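You operate a simulated robot arm through the tools that you are given. There is no shell and no other tool. Be economical: measure what you need, move in short steps, check, and stop when the job is done.

You run a simulated robot arm. Do the job below in one go: nothing can be reset, and whatever is moved stays where it is left.

## Task
Tighten the bracket's clamp bolt to 40 N m, then its lock nut to 20 N m.
Fine: set the dial for each, dock the nut runner; leave the shims. Set down upright: bench nut runner.
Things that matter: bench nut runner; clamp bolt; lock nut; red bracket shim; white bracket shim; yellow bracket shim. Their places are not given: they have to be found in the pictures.

Only the result counts: the job must be done as asked and must still hold three seconds after the hand-in. Knocking over, shifting, dropping, spilling or breaking anything else fails it.

## Robot
A 7-joint arm with a two-finger parallel gripper, fixed in place. Base frame: the origin is at the foot of the arm, x ahead of it, y to its left, z up; the work surface is at about z = 856. Lengths are in mm, angles in rad, forces in N, time in s.
With the tool pointing down near the work surface it reaches from about 240 to 680 mm from the base axis. Its first joint turns from -1.152 to 1.152 rad. Payload 2.4 kg.
The tool frame sits at the grasp point between the pads (the TCP): z along the fingers, y along the line on which they close. The tips reach 30 mm beyond it. The gripper opens to 94 mm. The fingers are 28 mm wide and 10 mm thick; the gripper's body (50 by 96 mm) begins 55 mm behind the TCP.
Orientation is that of the tool frame in the base frame, as a unit quaternion [w, x, y, z]. With the fingers straight down and closing along the base's y, the tool's x points along the base's -x, its y along +y and its z along -z.

## Interface
- The arm moves only by the tool step_arm. Its argument "series" is text: rows parted by semicolons, each of 6 numbers parted by spaces: the shift along the base's x, y, z in cm, then the turn, a rotation vector about the base's x, y, z in rad. In form: x y z rx ry rz; .... A call has 1 to 12 rows; each row is the pose to reach, as a shift and turn from the pose commanded when the call began. "claw" is the finger opening in cm, from 0 to 9.4, set as the call begins (left out, the last holds). A row lasts 0.2 s, in which the tool goes at most 50 mm and 0.15 rad; a call with a longer step from one row to the next is refused whole, and so is a gripper value outside its range. Where a pose cannot be reached the arm comes as near as it can. A force on the tool above 40 N (or 10 N above the force at the start of the call, whichever is more), or a blocked arm, ends the call early, and 0.2 s more pass. Each finger travels about 153 mm/s and halts on what it meets, pressing with about 37 N; the grip force reading is that of the motor and also rises with nothing between the fingers. The clock runs only during rows and for 0.2 s after the last one: add rows that repeat a pose to give the fingers time. It gives the time, the measured TCP pose, the force on the tool (base axes), the opening and the grip force at its end, in the units of the frame above (readings bear some noise), with the torque about the TCP (base axes, N m) and any sound that the robot's microphone picked up, and new pictures: "pictures" is both (left out), scene, wrist or none.
- Cameras (640 x 400 px; columns grow to the right, rows downward): "scene" is fixed at [63, 472.5, 1440.3]; the picture's right is [-0.59, -0.81, 0.00], its down [-0.40, 0.29, -0.87] and it looks along [0.70, -0.51, -0.49] (base axes); focal length 360 px, centre (320, 200). "wrist" rides on the gripper at [76, 14, -102] in the tool frame; the picture's right is [-0.18, 0.98, 0.00], its down [-0.75, -0.14, -0.64] and it looks along [-0.63, -0.12, 0.77] (tool axes); focal length 243 px, centre (320, 200).
- locate(camera, pixels): for up to 12 pixels [column, row] of the newest picture of that camera ("zoom" is the newest enlarged one), the place [x, y, z] in the base frame of the surface seen there, good to about 2 mm, but the place of the scene camera against the robot may be out by one fixed shift of up to 25 mm in any direction. It takes no simulated time.
- zoom(camera, box): a new picture of the part [left, top, right, bottom] of that camera's present view, enlarged. It takes no simulated time.
- close_job(): hands the job in; it is judged then, once.

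Go step by step. Measure first, check grasps and placings, and put right what went wrong. The budget is 80 turns and 200 pictures, counting those below and the enlarged ones. Unless the task says otherwise, let go and move clear before handing in, and close with one line.

The tools are called after "Emit:" as a command line: name --argument value ..., lists and objects as JSON in quotes. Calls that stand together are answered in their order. step_arm: Moves the arm, as the interface text tells. Its arguments: {"type":"object","properties":{"series":{"type":"string"},"claw":{"type":"number"},"pictures":{"type":"string","enum":["both","scene","wrist","none"]}},"required":["series"]} The other tools are called the same way: locate (camera, pixels) gives the place of the surface under pixels of a picture; zoom (camera, box) takes an enlarged picture of a part of a camera's view; close_job () hands the job in.

At the start:

```text
clock: 0.0
eef_pos: [352.0, 213.9, 1239.2]
tcp_rot: [0.0, 0.0, 1.0, 0.0]
wrist_force: [-0.7, 0.2, 0.4]
ft_torque: [0.01, -0.02, 0.02]
finger_gap: 93.8
grasp_force: 0.1
```

scene: 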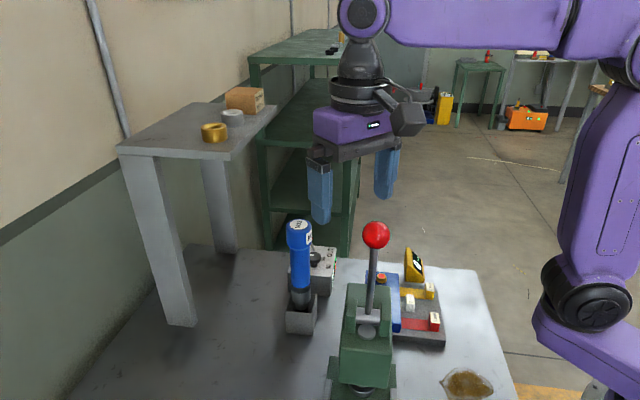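
wrist: 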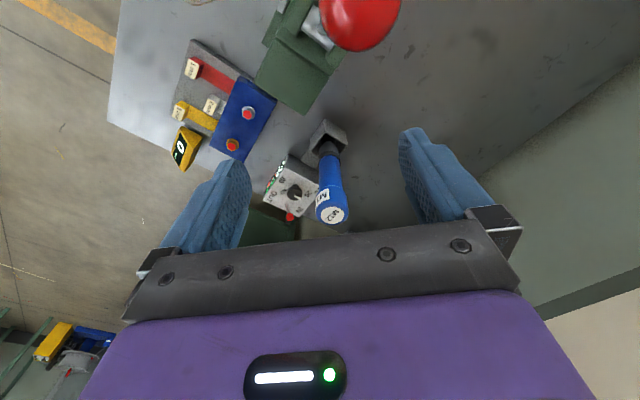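

The scene shows a blue nut runner in a holster near (300,260), a dial box at (322,270), and a bracket with blue plate around (390,300). I'll enlarge both views.

Emit:
zoom --camera "scene" --box '[260, 200, 460, 360]'

Emit:
zoom --camera "wrist" --box '[150, 20, 370, 230]'

```text
2.50 times, centred on (360, 280) of scene
```

zoom: 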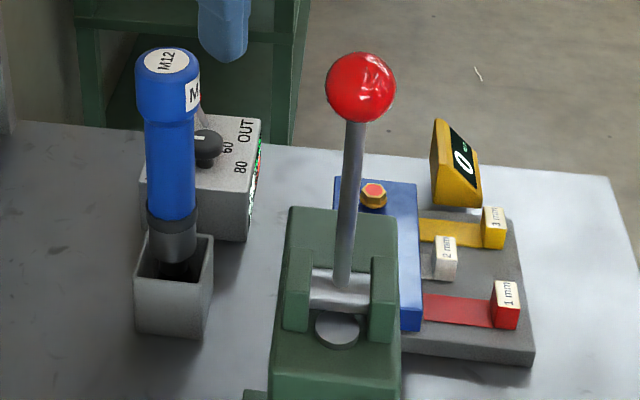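

```text
1.90 times, centred on (260, 125) of wrist
```

zoom: 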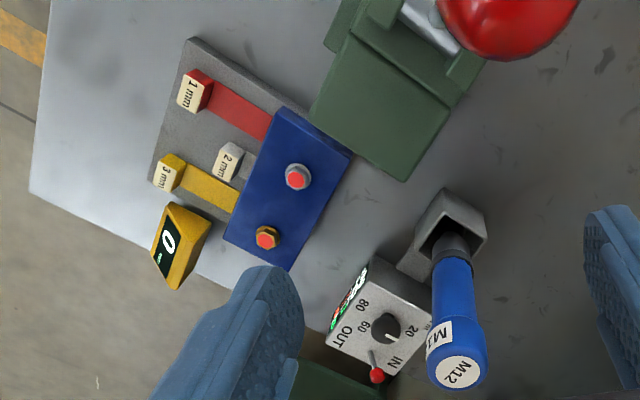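

I'll measure the runner, dial, lever, bolts, gauge and green press in the enlarged wrist picture.

Emit:
locate --camera "zoom" --pixels '[[458, 372], [447, 270], [418, 230], [480, 225], [386, 328], [375, 376], [345, 350], [405, 375], [297, 177], [266, 238], [375, 258], [432, 290]]'

Emit:
locate --camera "wrist" --pixels '[[245, 80], [212, 150], [275, 100], [240, 160], [183, 145], [194, 70], [179, 112], [212, 104], [290, 95], [360, 20], [320, 60], [190, 40]]'

```text
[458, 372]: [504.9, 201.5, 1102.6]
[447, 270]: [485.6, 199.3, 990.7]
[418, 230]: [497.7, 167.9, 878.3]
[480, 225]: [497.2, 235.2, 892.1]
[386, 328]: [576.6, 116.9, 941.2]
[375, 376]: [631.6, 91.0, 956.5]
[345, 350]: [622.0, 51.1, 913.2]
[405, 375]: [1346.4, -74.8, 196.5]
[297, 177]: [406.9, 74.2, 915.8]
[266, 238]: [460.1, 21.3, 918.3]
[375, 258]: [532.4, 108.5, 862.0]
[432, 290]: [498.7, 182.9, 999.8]
```

```text
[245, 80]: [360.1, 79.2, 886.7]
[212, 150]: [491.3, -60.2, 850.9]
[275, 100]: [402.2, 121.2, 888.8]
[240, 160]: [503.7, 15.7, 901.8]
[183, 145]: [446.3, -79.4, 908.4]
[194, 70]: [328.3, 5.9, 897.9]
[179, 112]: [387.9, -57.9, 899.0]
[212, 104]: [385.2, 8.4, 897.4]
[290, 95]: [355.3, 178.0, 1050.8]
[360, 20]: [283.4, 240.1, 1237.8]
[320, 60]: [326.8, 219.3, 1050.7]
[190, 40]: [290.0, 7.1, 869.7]
```

The zoom is coarse, so I'll enlarge the dial, bolts and gauge further, and the runner's label.

Emit:
zoom --camera "wrist" --box '[250, 140, 350, 230]'

Emit:
zoom --camera "wrist" --box '[165, 60, 285, 180]'

Emit:
zoom --camera "scene" --box '[280, 210, 350, 340]'

Emit:
zoom --camera "scene" --box '[370, 240, 450, 350]'

```text
4.44 times, centred on (300, 185) of wrist
```

zoom: 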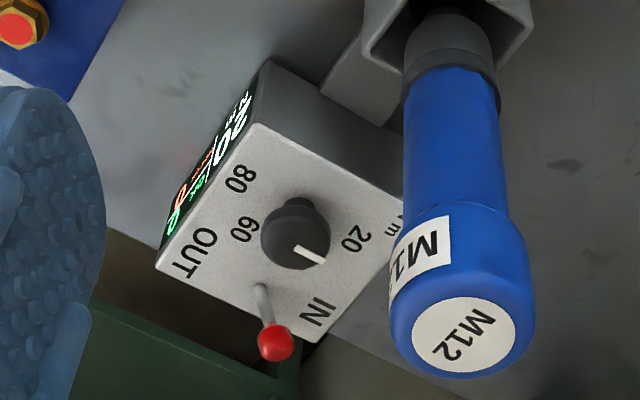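

```text
3.33 times, centred on (225, 120) of wrist
```

zoom: 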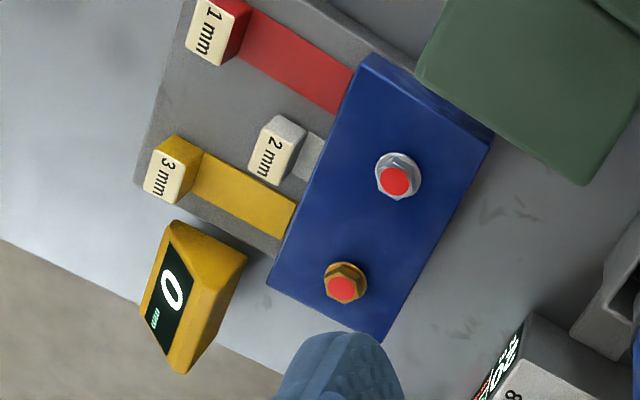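

```text
3.08 times, centred on (315, 275) of scene
```

zoom: 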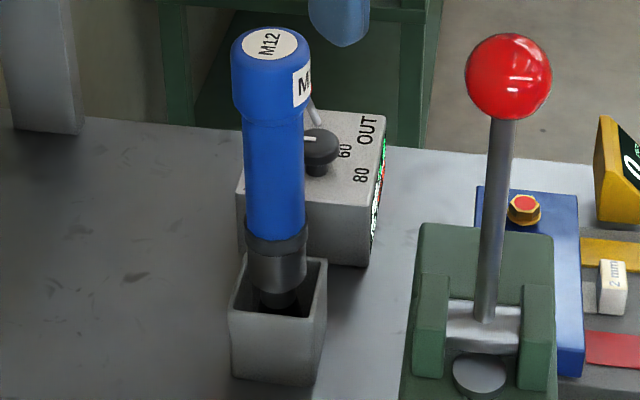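

```text
3.64 times, centred on (410, 295) of scene
```

zoom: 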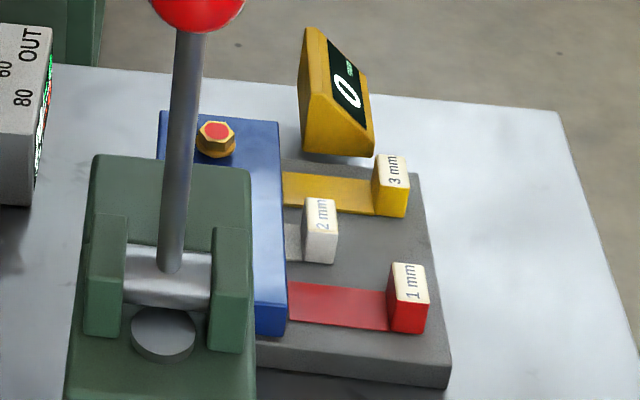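

Zooms are real re-renders, so I'll zoom in tighter on the bolts and box display, and probe the green lever stand for clearance.

Emit:
zoom --camera "wrist" --box '[222, 98, 262, 160]'

Emit:
zoom --camera "wrist" --box '[260, 150, 300, 200]'

Emit:
locate --camera "scene" --pixels '[[376, 235], [368, 310], [350, 290], [395, 290], [330, 360], [394, 360], [300, 225], [300, 260], [388, 277], [323, 255], [288, 312], [316, 306]]'

```text
6.45 times, centred on (242, 129) of wrist
```

zoom: 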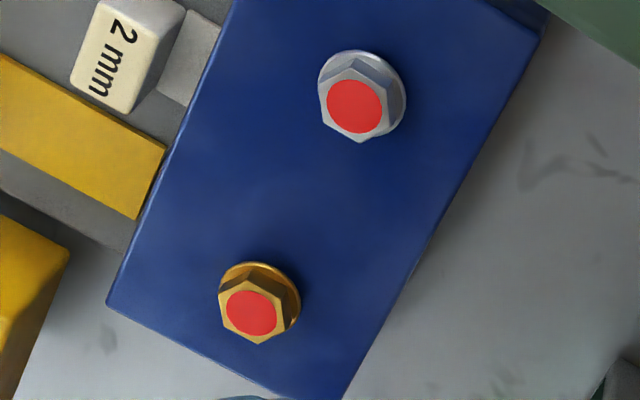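

```text
8.00 times, centred on (280, 175) of wrist
```

zoom: 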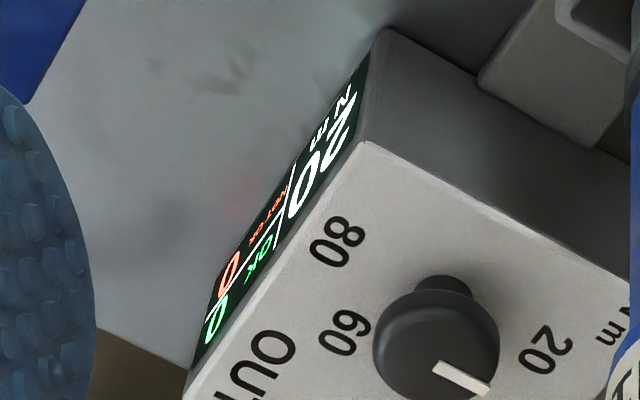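

```text
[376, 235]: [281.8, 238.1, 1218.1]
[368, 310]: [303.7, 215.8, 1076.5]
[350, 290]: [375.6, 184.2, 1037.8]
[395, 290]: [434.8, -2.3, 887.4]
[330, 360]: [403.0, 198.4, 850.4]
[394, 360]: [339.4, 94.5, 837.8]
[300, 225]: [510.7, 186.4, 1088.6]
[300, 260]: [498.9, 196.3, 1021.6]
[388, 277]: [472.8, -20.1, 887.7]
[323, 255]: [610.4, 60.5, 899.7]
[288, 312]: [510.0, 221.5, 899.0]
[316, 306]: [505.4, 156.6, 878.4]
```

Display reads 20 N m with both OK counts at 0, but the dial face is partly hidden. I'll move toward the box to view it and the bracket from closer.

Emit:
step_arm --series "2 -3 -3 0 0 0; 4.7 -6.3 -6 0 0 0; 4.7 -6.3 -9 0 0 0" --pictures "wrist"

```text
refused: row 2 steps farther than a row can; nothing moved
```

Emit:
step_arm --series "2 -3 -2.5 0 0 0; 4 -6 -5 0 0 0; 4.7 -6.3 -9 0 0 0" --pictures "wrist"

```text
clock: 0.8
eef_pos: [398.9, 149.6, 1152.4]
tcp_rot: [0.0, 0.0, 1.0, 0.0]
wrist_force: [0.0, -0.5, 0.7]
ft_torque: [-0.01, 0.02, 0.01]
finger_gap: 93.7
grasp_force: 0.1
```

wrist: 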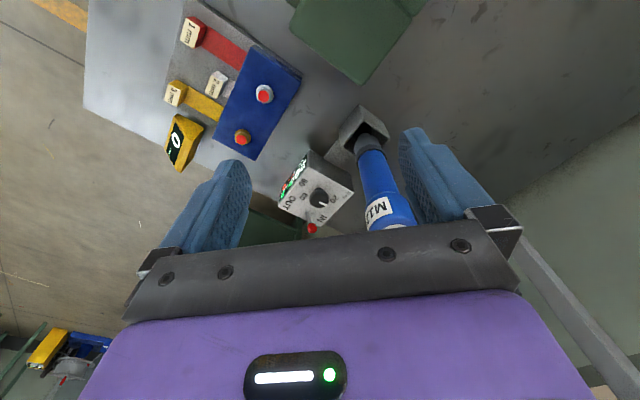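

Emit:
zoom --camera "wrist" --box '[270, 140, 360, 240]'

Emit:
zoom --camera "wrist" --box '[210, 60, 310, 160]'

Emit:
zoom --camera "wrist" --box '[340, 100, 420, 160]'

```text
4.00 times, centred on (315, 190) of wrist
```

zoom: 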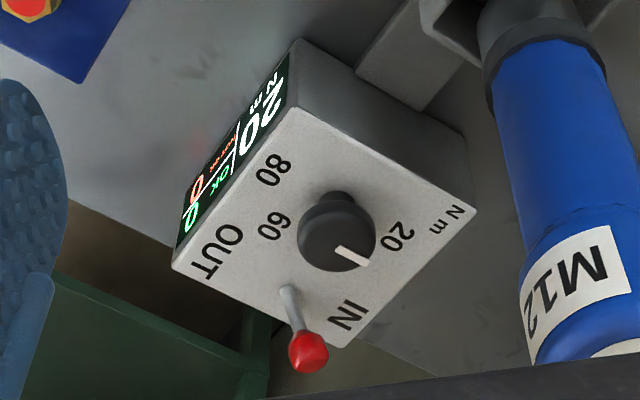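

```text
4.00 times, centred on (260, 110) of wrist
```

zoom: 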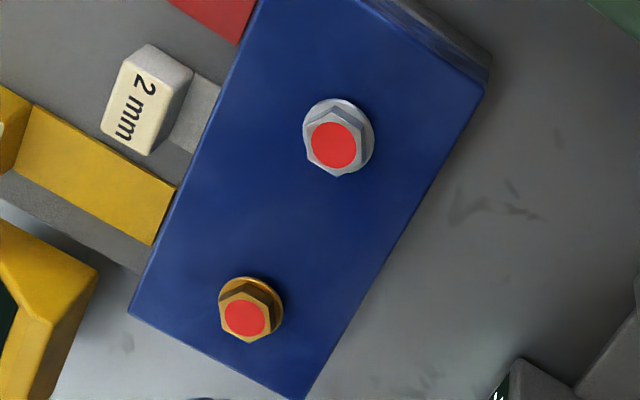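

```text
6.67 times, centred on (380, 130) of wrist
```

zoom: 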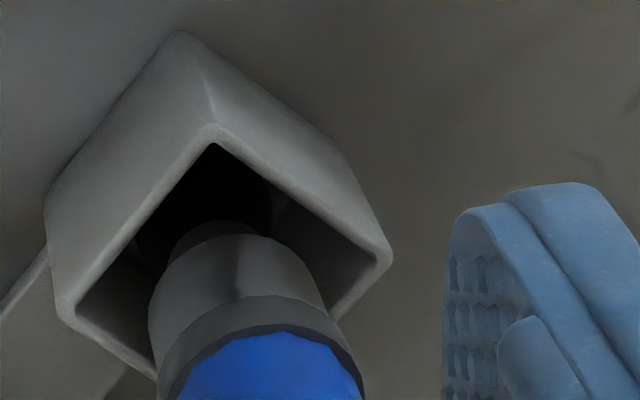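

I'll locate points on the dial to work out true geometry: pointer ends, knob top, labels, box corners, lever tip.

Emit:
zoom --camera "wrist" --box '[270, 140, 360, 240]'

Emit:
locate --camera "zoom" --pixels '[[340, 250], [364, 261], [320, 245], [345, 195], [396, 236], [273, 227], [273, 170], [298, 110], [475, 210], [175, 265], [288, 292], [308, 355]]'

Emit:
locate --camera "wrist" --pixels '[[264, 97], [241, 138], [254, 46], [214, 138], [248, 158], [300, 76], [355, 106], [389, 133], [386, 215], [370, 150], [345, 128], [312, 229]]'

```text
4.00 times, centred on (315, 190) of wrist
```

zoom: 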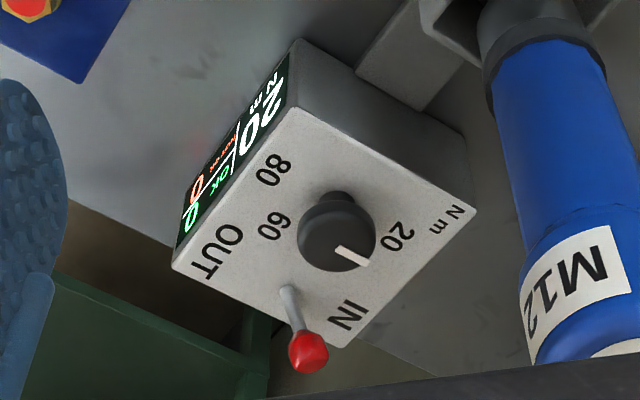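

```text
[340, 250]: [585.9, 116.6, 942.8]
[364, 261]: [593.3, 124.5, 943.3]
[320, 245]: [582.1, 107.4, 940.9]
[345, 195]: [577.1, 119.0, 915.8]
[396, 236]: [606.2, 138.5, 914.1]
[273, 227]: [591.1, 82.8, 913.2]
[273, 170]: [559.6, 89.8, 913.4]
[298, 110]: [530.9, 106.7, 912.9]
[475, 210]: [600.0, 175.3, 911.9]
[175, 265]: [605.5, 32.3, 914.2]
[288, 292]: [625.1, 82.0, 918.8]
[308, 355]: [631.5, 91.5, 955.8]
```

```text
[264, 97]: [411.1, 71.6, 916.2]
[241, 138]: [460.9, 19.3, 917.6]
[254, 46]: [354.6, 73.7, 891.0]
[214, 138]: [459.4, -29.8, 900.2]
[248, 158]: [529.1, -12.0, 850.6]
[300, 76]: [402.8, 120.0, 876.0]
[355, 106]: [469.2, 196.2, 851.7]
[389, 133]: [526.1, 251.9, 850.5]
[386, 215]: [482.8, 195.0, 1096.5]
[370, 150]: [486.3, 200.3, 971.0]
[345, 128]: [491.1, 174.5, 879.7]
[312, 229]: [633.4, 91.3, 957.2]
```

The pointer sits at 45° (on 20), with 60 at about −76° and 80 at −133°, so 40 is about 60° clockwise of 20; the lever leans to IN. I'll move above the knob with the tool yawed +60°, keeping the camera clear of the runner.

Emit:
step_arm --series "2 -4 0 0 0 0.15; 6 -6 0 0 0 0.3; 10 -6 0 0 0 0.45; 14 -5 0 0 0 0.6; 18 -4 0 0 0 0.75; 18.45 -3.6 -4 0 0 0.9; 18.45 -3.6 -8 0 0 1.047; 18.45 -3.6 -8 0 0 1.047" --claw 6

Emit:
locate --camera "wrist" --pixels '[[320, 200]]'

```text
clock: 2.6
eef_pos: [584.2, 113.8, 1068.6]
tcp_rot: [0.0, -0.501, 0.865, 0.0]
wrist_force: [-0.2, -0.1, -0.8]
ft_torque: [-0.03, -0.01, -0.02]
finger_gap: 60.0
grasp_force: 0.0
```

scene: 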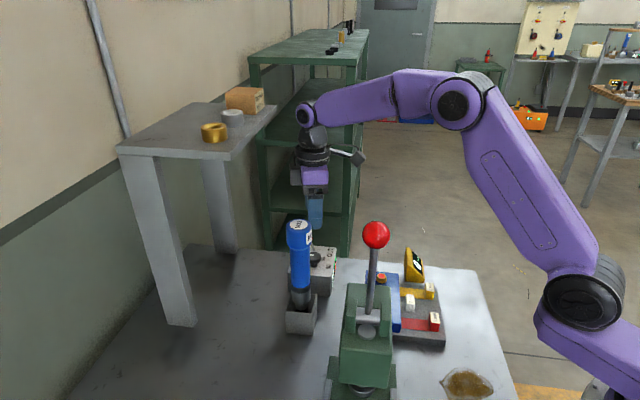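
wrist: 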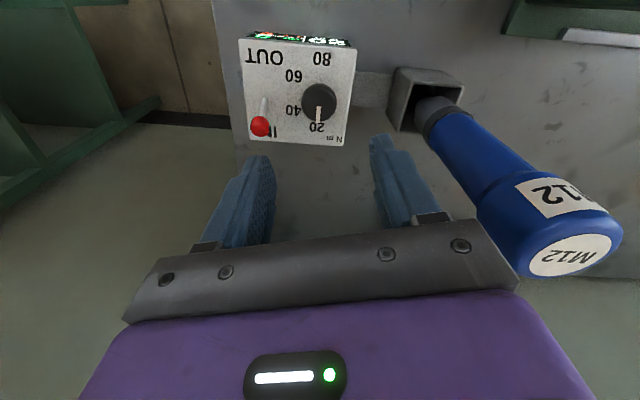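

```text
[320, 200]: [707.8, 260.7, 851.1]
```

Clear view now: labels 20/40/60/80 around the knob at (320,100). I'll zoom and locate the knob rim, and the runner's cap.

Emit:
zoom --camera "wrist" --box '[235, 30, 365, 150]'

Emit:
locate --camera "wrist" --pixels '[[303, 98], [336, 98], [319, 86], [319, 105], [319, 122], [260, 126], [570, 256], [540, 215], [455, 135], [462, 92], [398, 70], [389, 130]]'

```text
3.33 times, centred on (300, 90) of wrist
```

zoom: 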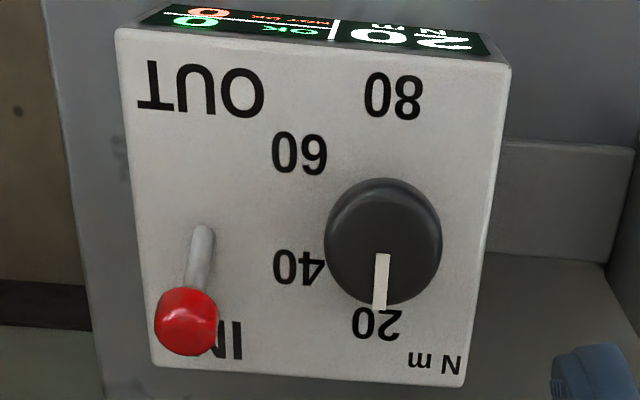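

```text
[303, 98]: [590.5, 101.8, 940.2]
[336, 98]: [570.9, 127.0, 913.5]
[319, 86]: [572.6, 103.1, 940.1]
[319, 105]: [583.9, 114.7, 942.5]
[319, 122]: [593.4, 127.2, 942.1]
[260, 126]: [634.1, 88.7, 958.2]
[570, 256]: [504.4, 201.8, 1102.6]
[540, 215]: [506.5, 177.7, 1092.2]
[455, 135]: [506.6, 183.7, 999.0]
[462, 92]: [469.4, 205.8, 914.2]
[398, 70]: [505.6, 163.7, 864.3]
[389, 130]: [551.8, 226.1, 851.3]
```

The knob centre is (583,115), top z 942, and the fingers are aligned. I'll descend to TCP z≈951 with a 5 cm opening.

Emit:
step_arm --series "0 0 -4 0 0 0; 0 0 -8 0 0 0; 0 0 -11 0 0 0; 0 0 -11.8 0 0 0; 0 0 -11.8 0 0 0" --claw 5

```text
clock: 3.8
eef_pos: [585.6, 114.8, 951.1]
tcp_rot: [0.0, -0.5, 0.866, 0.0]
wrist_force: [0.9, -0.8, 0.4]
ft_torque: [-0.01, 0.01, 0.01]
finger_gap: 49.9
grasp_force: 0.1
```

scene: 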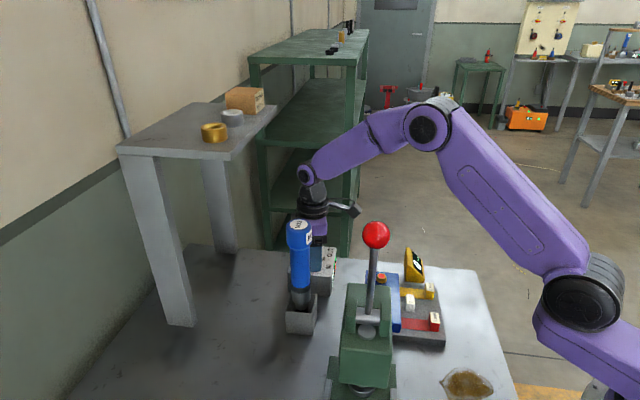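
wrist: 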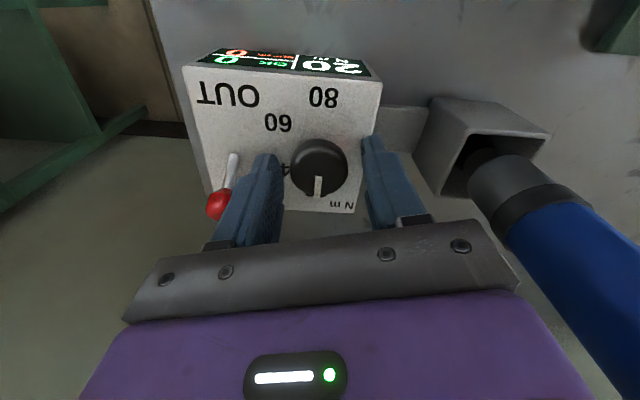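

The knob is centred between the fingers. Closing on it.

Emit:
step_arm --series "0 0 0 0 0 0; 0 0 0 0 0 0" --claw 2.4 --pictures "wrist"

```text
clock: 4.4
eef_pos: [585.1, 114.6, 951.5]
tcp_rot: [0.0, -0.501, 0.865, -0.002]
wrist_force: [4.5, -1.4, -4.6]
ft_torque: [0.08, -0.22, 0.0]
finger_gap: 33.5
grasp_force: 45.0
```

wrist: 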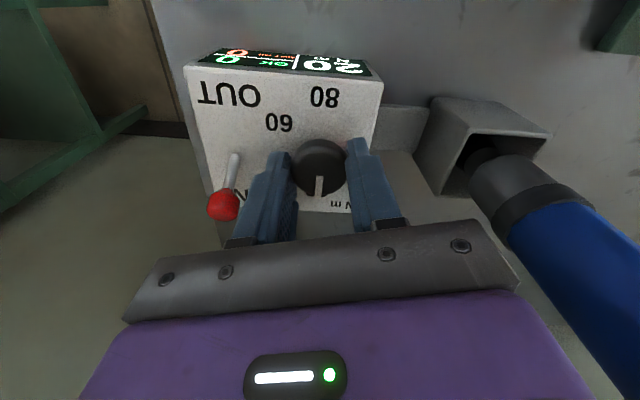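

Gripped at 33.5 mm. Rotating 60° clockwise.

Emit:
step_arm --series "0 0 0 0 0 -0.14; 0 0 0 0 0 -0.28; 0 0 0 0 0 -0.42; 0 0 0 0 0 -0.56; 0 0 0 0 0 -0.7; 0 0 0 0 0 -0.84; 0 0 0 0 0 -0.95; 0 0 0 0 0 -1.047; 0 0 0 0 0 -1.047" --pictures "wrist"

```text
clock: 6.4
eef_pos: [585.7, 113.3, 952.4]
tcp_rot: [0.001, 0.0, 1.0, 0.0]
wrist_force: [12.5, -1.2, -19.1]
ft_torque: [-0.02, -1.09, 0.0]
finger_gap: 33.5
grasp_force: 44.9
```

wrist: 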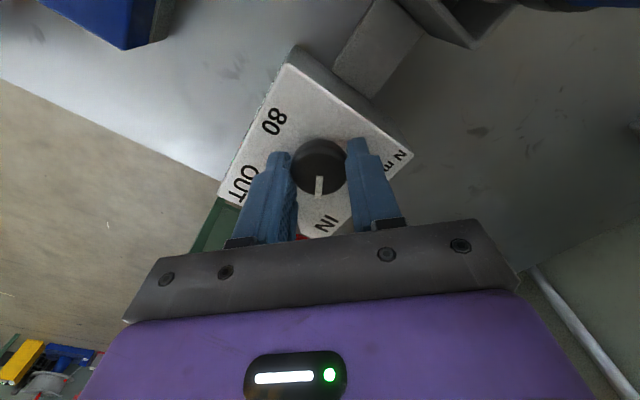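

The pointer turned with the gripper. I'll release, lift and read the display.

Emit:
step_arm --series "0 0 0 0 0 0; 0 0 0 0 0 0; 0 0 4 0 0 0; 0 0 8 0 0 0; 0 0 12 0 0 0; -3 -2 16 0 0 0; -6 -4 20 0 0 0; -10 -4 20 0 0 0" --claw 5 --pictures "wrist"

Emit:
zoom --camera "wrist" --box '[230, 60, 410, 230]'

```text
refused: row 6 steps farther than a row can; nothing moved
```

```text
2.35 times, centred on (320, 145) of wrist
```

zoom: 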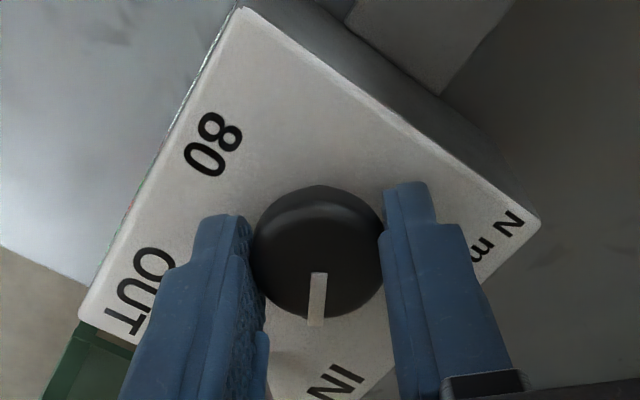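

Emit:
step_arm --series "0 0 0 0 0 0; 0 0 0 0 0 0; 0 0 4 0 0 0; 0 0 8 0 0 0; 0 0 12 0 0 0; -2 -2 15 0 0 0; -5 -4 18 0 0 0; -9 -5 20 0 0 0; -13 -5 20 0 0 0" --claw 5 --pictures "wrist"

Emit:
zoom --camera "wrist" --box '[230, 100, 410, 230]'

```text
clock: 8.4
eef_pos: [451.3, 65.2, 1152.5]
tcp_rot: [0.0, -0.001, 1.0, 0.001]
wrist_force: [-0.5, 0.1, 0.5]
ft_torque: [0.0, 0.02, 0.0]
finger_gap: 49.9
grasp_force: 0.2
```

wrist: 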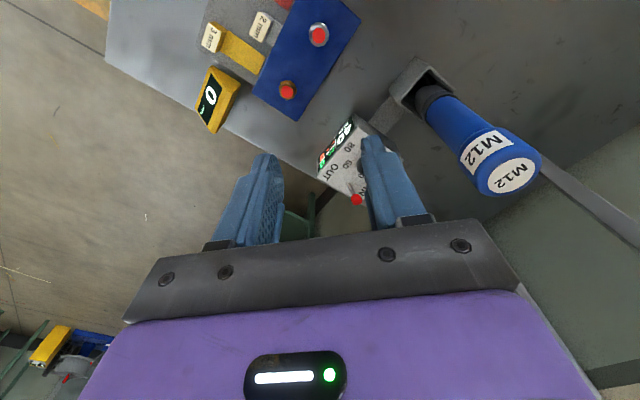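

```text
3.08 times, centred on (320, 165) of wrist
```

zoom: 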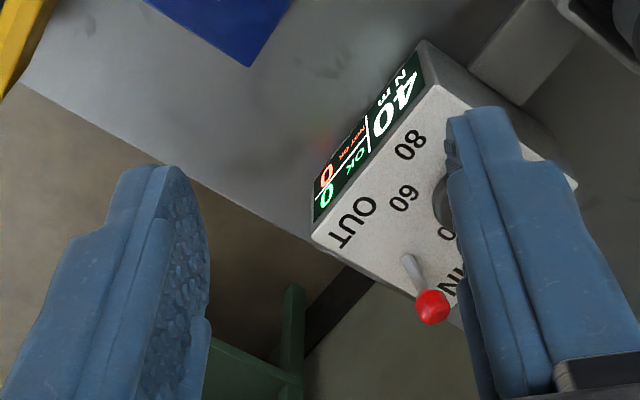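

The display now shows 40 N m. Next I'll measure the runner and holster precisely from this view.

Emit:
zoom --camera "wrist" --box '[380, 50, 560, 210]'

Emit:
locate --camera "wrist" --pixels '[[511, 177], [490, 186], [534, 166], [483, 150], [460, 150], [470, 120], [440, 98], [425, 110], [418, 57], [390, 92], [288, 90], [318, 34]]'

Emit:
zoom --camera "wrist" --box '[250, 0, 370, 110]'

```text
2.50 times, centred on (470, 130) of wrist
```

zoom: 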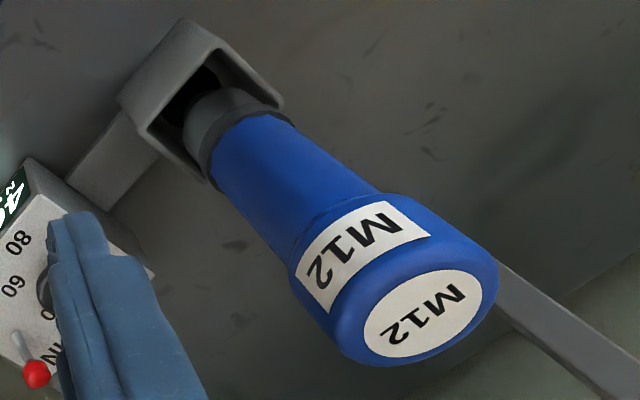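

```text
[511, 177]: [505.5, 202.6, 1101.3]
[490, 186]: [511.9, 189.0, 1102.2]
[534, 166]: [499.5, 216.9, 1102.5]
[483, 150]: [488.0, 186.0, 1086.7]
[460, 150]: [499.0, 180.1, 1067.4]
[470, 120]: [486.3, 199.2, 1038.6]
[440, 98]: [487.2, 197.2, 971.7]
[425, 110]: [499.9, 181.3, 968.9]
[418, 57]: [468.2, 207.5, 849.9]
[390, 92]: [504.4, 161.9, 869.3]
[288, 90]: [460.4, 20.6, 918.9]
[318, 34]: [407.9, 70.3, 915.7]
```

```text
3.64 times, centred on (310, 55) of wrist
```

zoom: 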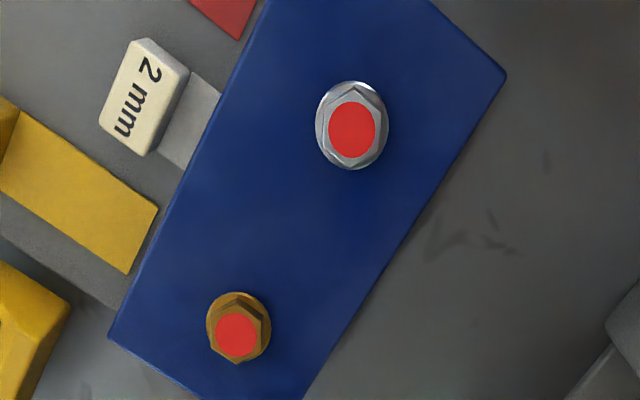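

The display says 40; the runner's axis is at (505.5, 202), top 1102, cap about 46 mm across. I'll check the shelf post's place for clearance, and go over the runner with jaws fully open.

Emit:
step_arm --series "1.5 4 0 0 0 0; 3 8 0 0 0 0; 4.5 12 0 0 0 0; 5.2 13.7 0 0 0 0; 5.2 13.7 0 0 0 0" --claw 9.4

Emit:
locate --camera "scene" --pixels '[[195, 310], [235, 235], [220, 160], [275, 110], [365, 300], [385, 300], [345, 270], [390, 345]]'

```text
clock: 9.6
eef_pos: [504.9, 201.3, 1154.3]
tcp_rot: [0.0, 0.0, 1.0, 0.0]
wrist_force: [0.3, -0.6, 0.3]
ft_torque: [-0.01, -0.01, 0.0]
finger_gap: 93.9
grasp_force: 0.1
```

scene: 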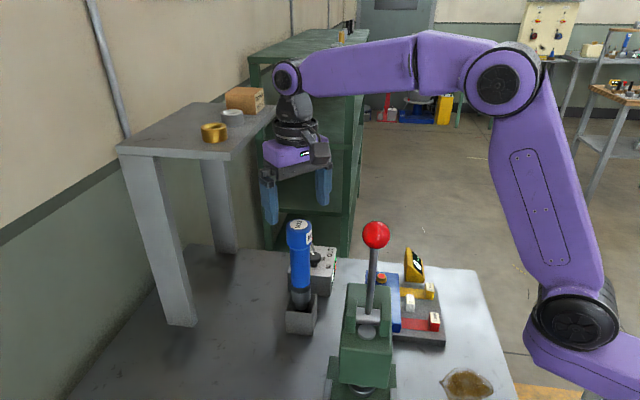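
wrist: 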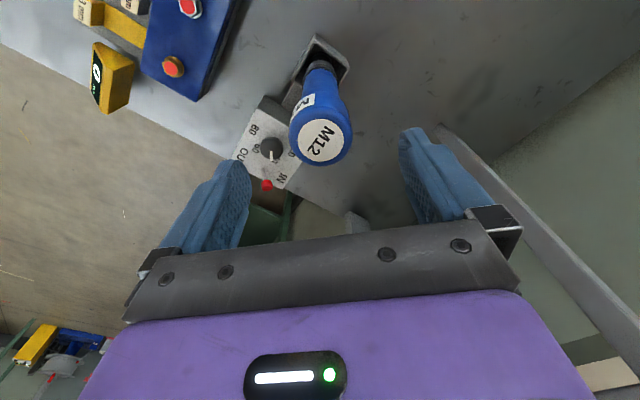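

```text
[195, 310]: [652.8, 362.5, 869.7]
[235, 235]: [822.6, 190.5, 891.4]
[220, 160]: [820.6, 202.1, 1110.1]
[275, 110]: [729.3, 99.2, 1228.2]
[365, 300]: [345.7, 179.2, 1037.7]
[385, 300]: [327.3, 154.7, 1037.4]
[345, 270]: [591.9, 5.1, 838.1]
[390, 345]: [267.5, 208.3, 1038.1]
```

The runner cap is centred between the open jaws, well clear of the shelf. Descending to z≈1065 and then closing.

Emit:
step_arm --series "0.1 0 -4 0 0 0; 0.1 0 -8 0 0 0; 0.1 0 -9.2 0 0 0; 0.1 0 -9.2 0 0 0" --pictures "wrist"

Emit:
step_arm --series "0 0 0 0 0 0; 0 0 0 0 0 0; 0 0 0 0 0 0" --claw 3

```text
clock: 10.6
eef_pos: [505.8, 201.6, 1061.4]
tcp_rot: [0.0, 0.0, 1.0, 0.0]
wrist_force: [0.2, -0.4, 0.4]
ft_torque: [0.04, 0.04, 0.0]
finger_gap: 94.2
grasp_force: 0.0
```

wrist: 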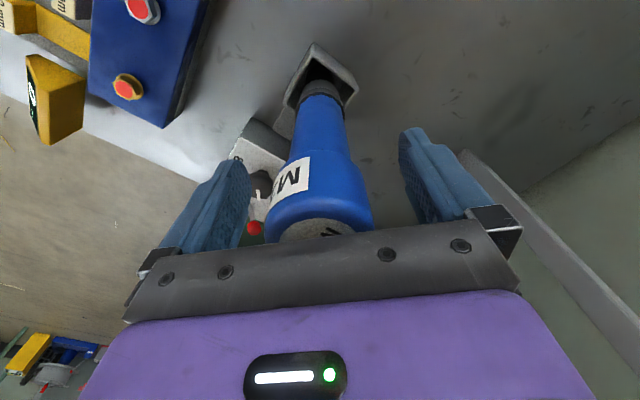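

```text
clock: 11.4
eef_pos: [506.6, 202.5, 1061.2]
tcp_rot: [0.0, 0.0, 1.0, 0.0]
wrist_force: [-1.1, 0.3, 0.1]
ft_torque: [0.0, 0.14, 0.01]
finger_gap: 45.6
grasp_force: 36.7
```

scene: 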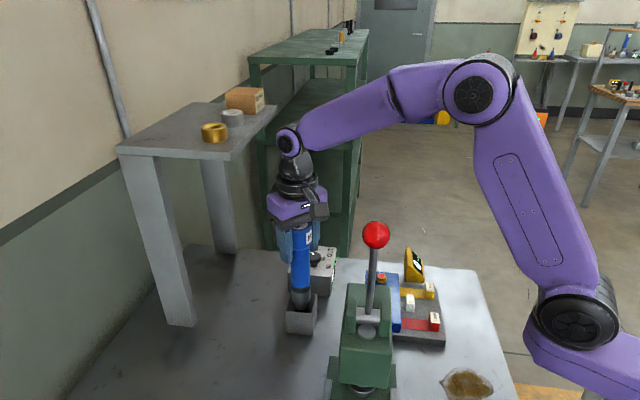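
wrist: 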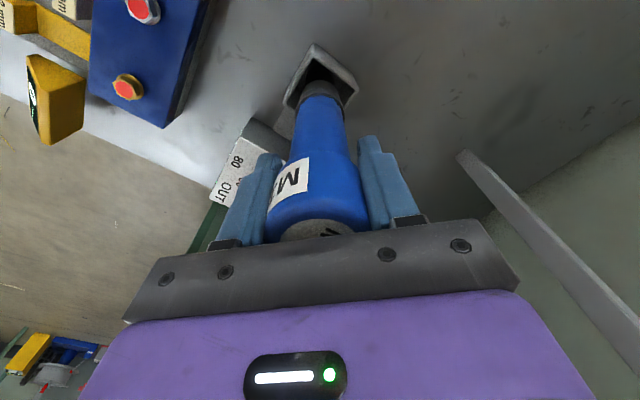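

Gripped the cap at 45.6 mm, with the TCP at z 1061. Lifting straight up.

Emit:
step_arm --series "0 0 2 0 0 0; 0 0 5 0 0 0; 0 0 9 0 0 0; 0 0 13 0 0 0; 0 0 13 0 0 0"

Emit:
zoom --camera "scene" --box '[240, 160, 360, 350]'

```text
clock: 12.6
eef_pos: [507.0, 202.1, 1190.5]
tcp_rot: [0.0, 0.0, 1.0, 0.0]
wrist_force: [0.3, -0.1, -4.4]
ft_torque: [0.0, 0.0, 0.02]
finger_gap: 45.6
grasp_force: 37.3
```

scene: 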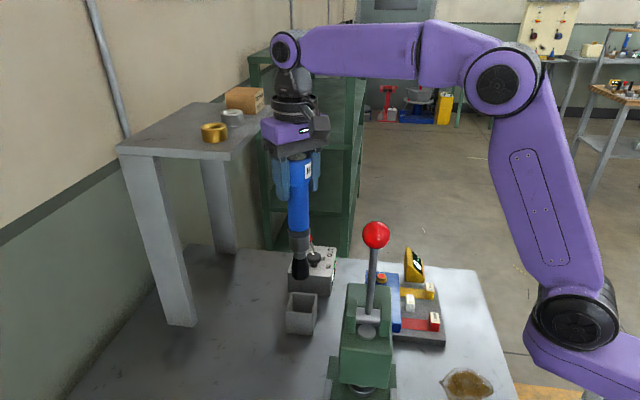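
wrist: 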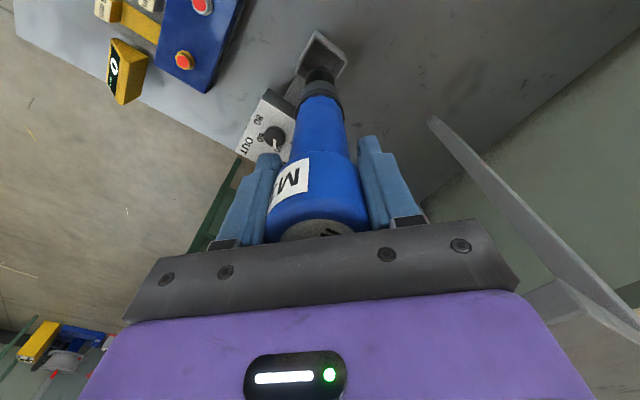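

```text
2.11 times, centred on (300, 255) of scene
```

zoom: 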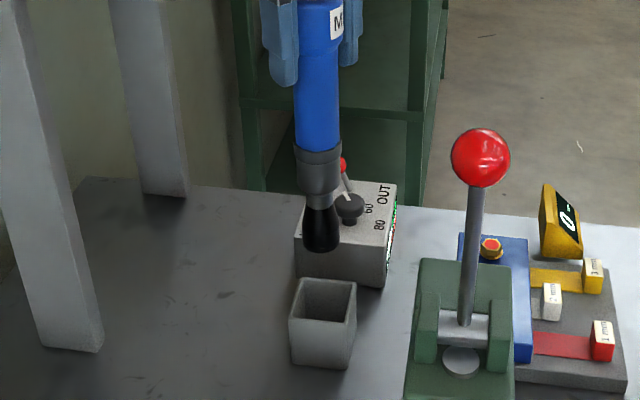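

Lifted cleanly. I'll locate the socket's bottom and compare with known points for the scene camera's shift.

Emit:
locate --camera "zoom" --pixels '[[322, 200], [322, 240], [318, 160], [318, 100], [325, 285], [323, 310], [492, 246], [352, 208], [300, 360], [290, 290], [357, 292]]'

Emit:
locate --camera "wrist" --pixels '[[185, 61], [203, 5], [318, 38], [341, 60], [304, 62], [320, 72], [273, 135]]'

```text
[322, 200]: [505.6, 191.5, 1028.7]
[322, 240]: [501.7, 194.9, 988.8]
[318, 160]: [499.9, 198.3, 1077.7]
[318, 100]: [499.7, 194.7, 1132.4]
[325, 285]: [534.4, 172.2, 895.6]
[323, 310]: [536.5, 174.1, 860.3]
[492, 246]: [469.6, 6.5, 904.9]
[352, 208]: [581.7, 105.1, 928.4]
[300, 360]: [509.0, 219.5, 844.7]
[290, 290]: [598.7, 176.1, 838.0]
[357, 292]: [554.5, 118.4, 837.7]
```

```text
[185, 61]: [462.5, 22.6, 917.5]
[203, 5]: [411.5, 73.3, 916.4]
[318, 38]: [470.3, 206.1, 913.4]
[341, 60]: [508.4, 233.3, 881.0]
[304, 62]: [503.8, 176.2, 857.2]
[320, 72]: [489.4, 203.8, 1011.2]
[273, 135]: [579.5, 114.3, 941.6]
```

The socket tip is about 195 mm below the TCP (z≈995 now). I'll carry it over the silver hex at (409.4, 72.4), which I take to be the clamp bolt, and stop about 20 mm above it to check.

Emit:
step_arm --series "-2 -3 0 0 0 0; -4 -6 0 0 0 0; -6 -9 0 0 0 0; -8 -12 0 0 0 0; -9.6 -12.96 0 0 0 0; -9.6 -12.96 -3 0 0 0; -9.6 -12.96 -5.5 0 0 0; -9.6 -12.96 -5.5 0 0 0"

Emit:
zoom --camera "scene" --box '[340, 180, 460, 340]'

Emit:
zoom --camera "wrist" --box '[240, 0, 400, 160]'

```text
clock: 14.4
eef_pos: [411.1, 69.0, 1136.3]
tcp_rot: [0.0, -0.001, 1.0, -0.001]
wrist_force: [-0.3, 1.0, -4.5]
ft_torque: [-0.01, 0.02, -0.01]
finger_gap: 45.3
grasp_force: 36.7
```

scene: 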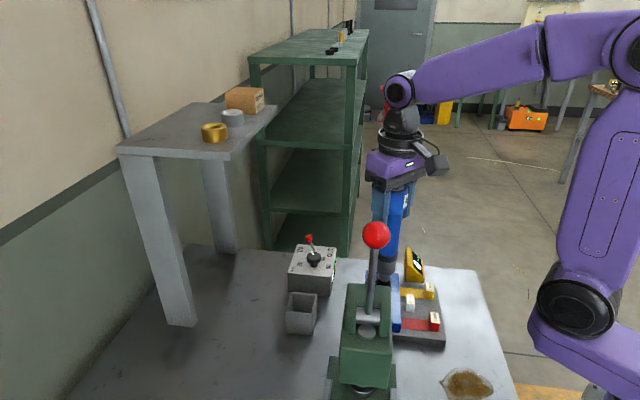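
wrist: 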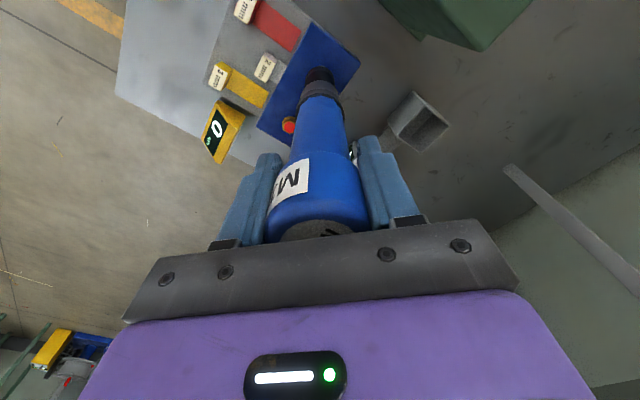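

```text
2.50 times, centred on (400, 260) of scene
```

zoom: 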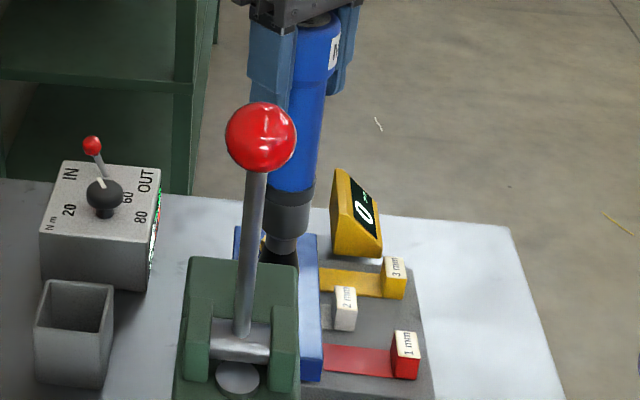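

```text
2.50 times, centred on (320, 80) of wrist
```

zoom: 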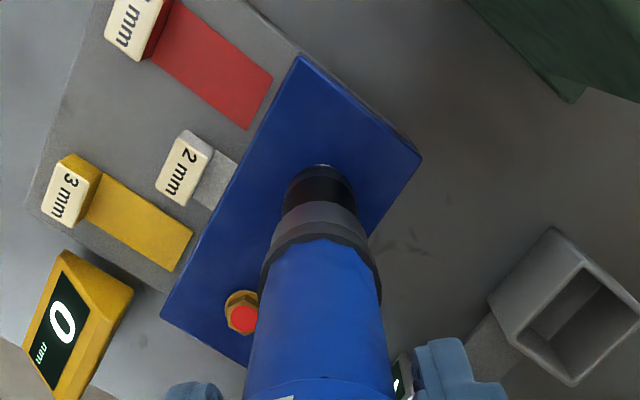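

The socket hides nearly all the silver head. I'll re-read the pose and zoom on the socket tip.

Emit:
step_arm --series "0 0 0 0 0 0; 0 0 0 0 0 0" --pictures "wrist"

Emit:
zoom --camera "wrist" --box '[295, 50, 345, 100]'

Emit:
locate --camera "zoom" --pixels '[[320, 80], [320, 130], [260, 140], [390, 140], [320, 180], [320, 260]]'

```text
clock: 15.0
eef_pos: [411.1, 69.6, 1136.8]
tcp_rot: [0.0, 0.0, 1.0, 0.0]
wrist_force: [-0.1, -0.3, -5.3]
ft_torque: [0.01, -0.04, 0.01]
finger_gap: 45.7
grasp_force: 37.7
```

wrist: 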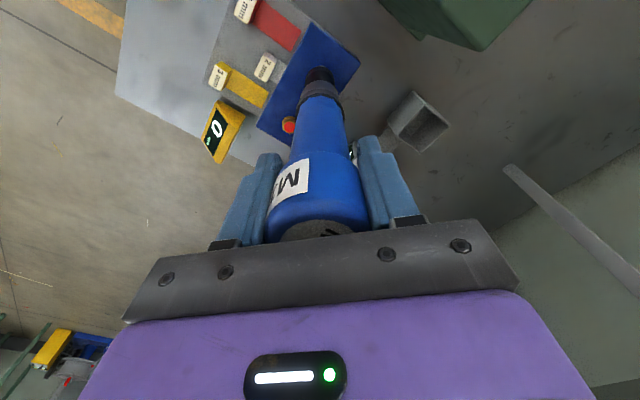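

```text
8.00 times, centred on (320, 75) of wrist
```

zoom: 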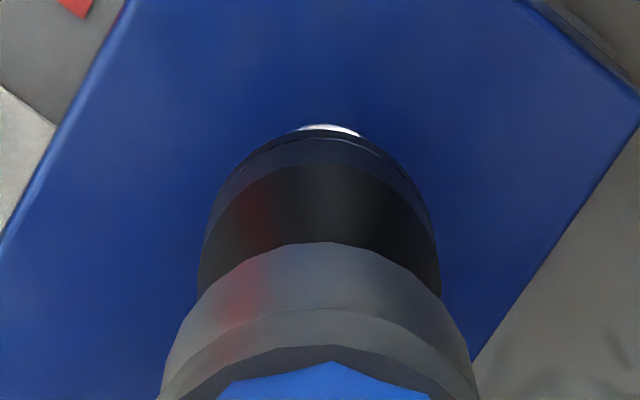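

```text
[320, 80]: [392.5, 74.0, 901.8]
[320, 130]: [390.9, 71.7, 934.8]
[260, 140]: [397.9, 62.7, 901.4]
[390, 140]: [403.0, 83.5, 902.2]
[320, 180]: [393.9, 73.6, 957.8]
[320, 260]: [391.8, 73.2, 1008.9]
```

The socket axis is about 1.5–2 mm short in y against the bolt. I'll correct it and lower gently.

Emit:
step_arm --series "0 0.18 0 0 0 0; 0 0.18 -0.6 0 0 0; 0 0.18 -1.2 0 0 0; 0 0.18 -1.6 0 0 0; 0 0.18 -2 0 0 0; 0 0.18 -2.4 0 0 0; 0 0.18 -2.7 0 0 0; 0 0.18 -3 0 0 0; 0 0.18 -3.2 0 0 0; 0 0.18 -3.4 0 0 0"

Emit:
zoom --camera "wrist" --box '[240, 0, 400, 160]'

```text
clock: 17.2
eef_pos: [409.7, 72.6, 1100.3]
tcp_rot: [-0.001, 0.0, 1.0, 0.001]
wrist_force: [0.1, -2.5, 15.1]
ft_torque: [-0.34, -0.1, -0.01]
finger_gap: 45.3
grasp_force: 36.6
```

scene: 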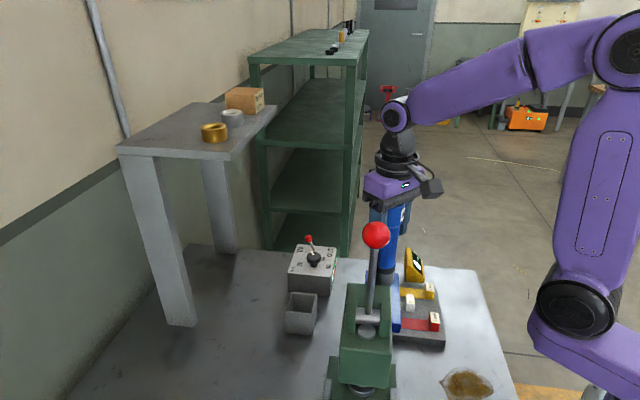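
wrist: 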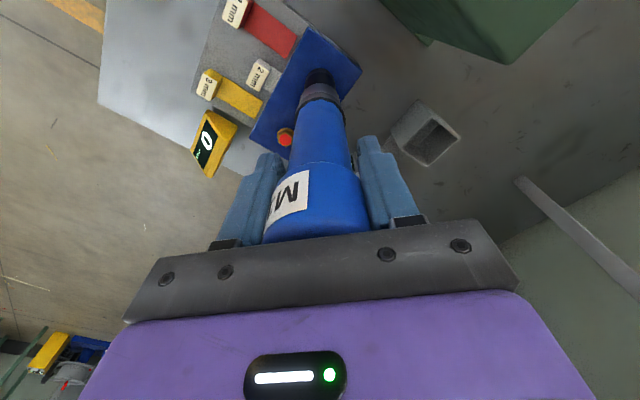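

```text
2.50 times, centred on (320, 80) of wrist
```

zoom: 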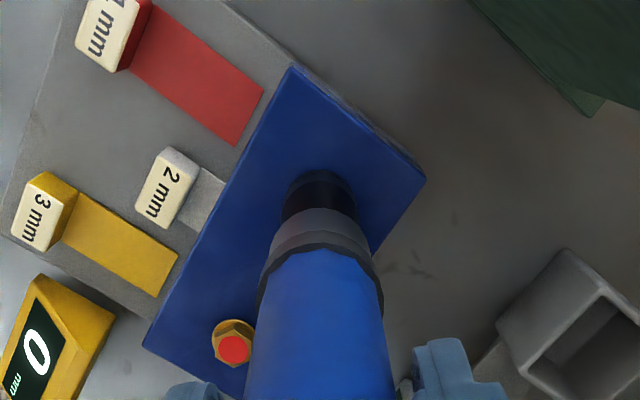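

Contact at about 20 N, with no sound; the cap seems to have slid up slightly in the grip. I'll check the tip height against the plate.

Emit:
zoom --camera "wrist" --box '[295, 50, 345, 100]'

Emit:
locate --camera "zoom" --pixels '[[320, 110], [320, 140], [320, 150], [320, 160], [320, 180], [320, 220], [320, 300], [320, 360]]'

Emit:
zoom --camera "scene" --box '[360, 180, 420, 300]'

Emit:
zoom --camera "scene" --box '[285, 235, 345, 295]'

```text
8.00 times, centred on (320, 75) of wrist
```

zoom: 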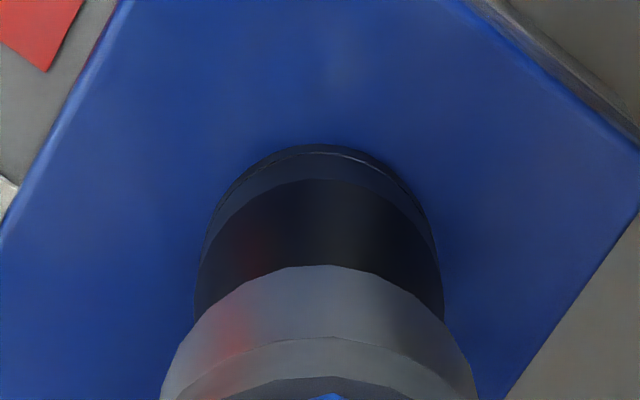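

```text
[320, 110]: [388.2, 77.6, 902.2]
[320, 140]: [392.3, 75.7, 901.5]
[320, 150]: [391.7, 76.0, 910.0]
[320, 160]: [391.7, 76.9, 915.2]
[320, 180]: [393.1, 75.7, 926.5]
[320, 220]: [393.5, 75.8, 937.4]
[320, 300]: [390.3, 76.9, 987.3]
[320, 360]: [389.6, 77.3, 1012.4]
```

```text
3.33 times, centred on (390, 240) of scene
```

zoom: 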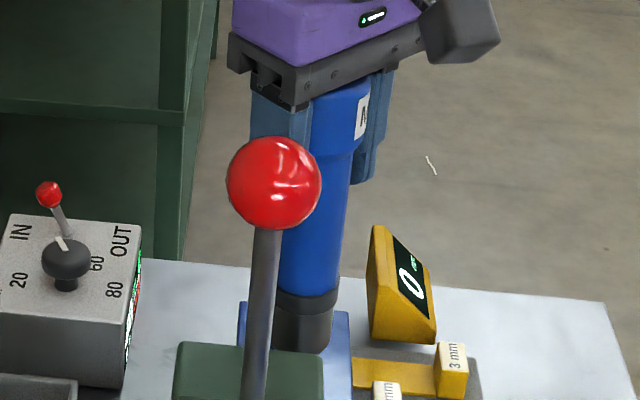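

```text
6.67 times, centred on (315, 265) of scene
```

zoom: 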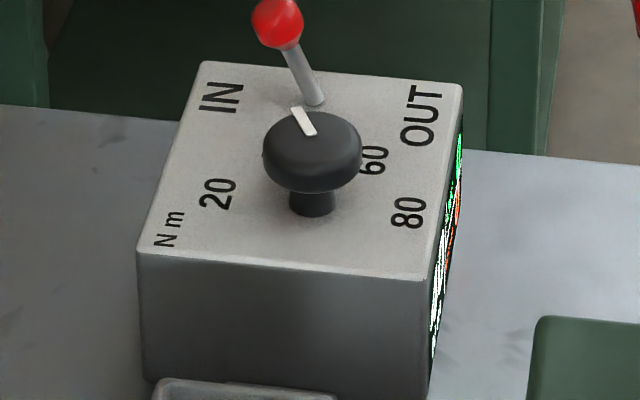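

The socket lip is at z≈907, over the hex (top 917) and almost at the plate, so it is engaged. I'll press a little harder and hold.

Emit:
step_arm --series "0 0 -0.2 0 0 0; 0 0 -0.4 0 0 0; 0 0 -0.4 0 0 0; 0 0 -0.4 0 0 0; 0 0 -0.4 0 0 0; 0 0 -0.4 0 0 0" --pictures "wrist"

Emit:
zoom --camera "wrist" --box '[340, 120, 380, 180]'

```text
clock: 18.6
eef_pos: [410.3, 73.9, 1098.2]
tcp_rot: [0.001, 0.0, 1.0, 0.001]
wrist_force: [0.7, -3.2, 28.5]
ft_torque: [-0.53, -0.43, 0.03]
finger_gap: 45.5
grasp_force: 36.8
```

wrist: 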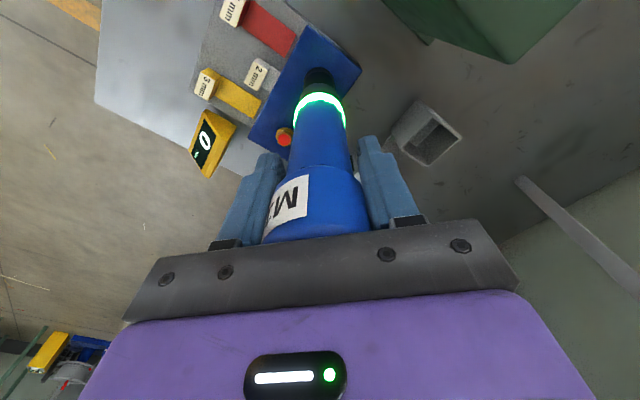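

```text
6.67 times, centred on (360, 150) of wrist
```

zoom: 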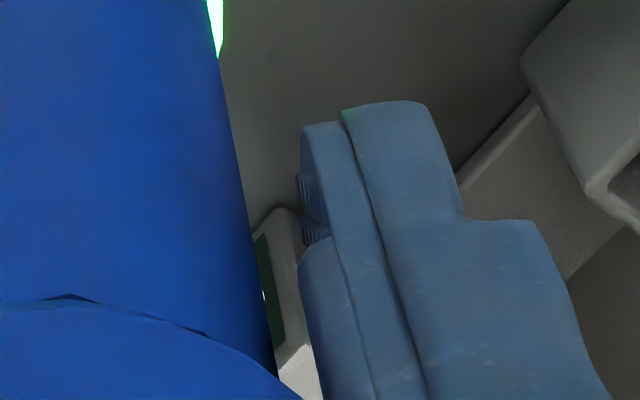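

A green ring has lit on the runner, a good sign. I'll hold a moment longer, then see whether it changes.

Emit:
step_arm --series "0 0 0 0 0 0; 0 0 0 0 0 0; 0 0 0 0 0 0; 0 0 0 0 0 0" --pictures "wrist"

```text
clock: 19.6
eef_pos: [410.6, 74.6, 1097.3]
tcp_rot: [0.001, -0.001, 1.0, 0.0]
wrist_force: [1.7, -3.5, 25.0]
ft_torque: [-0.51, -0.55, 0.03]
finger_gap: 45.3
grasp_force: 36.7
```

wrist: 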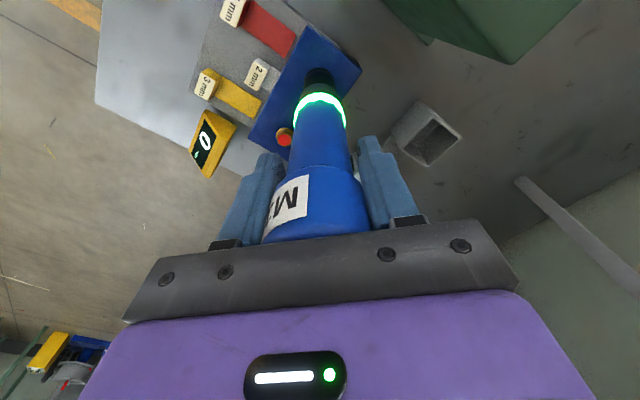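

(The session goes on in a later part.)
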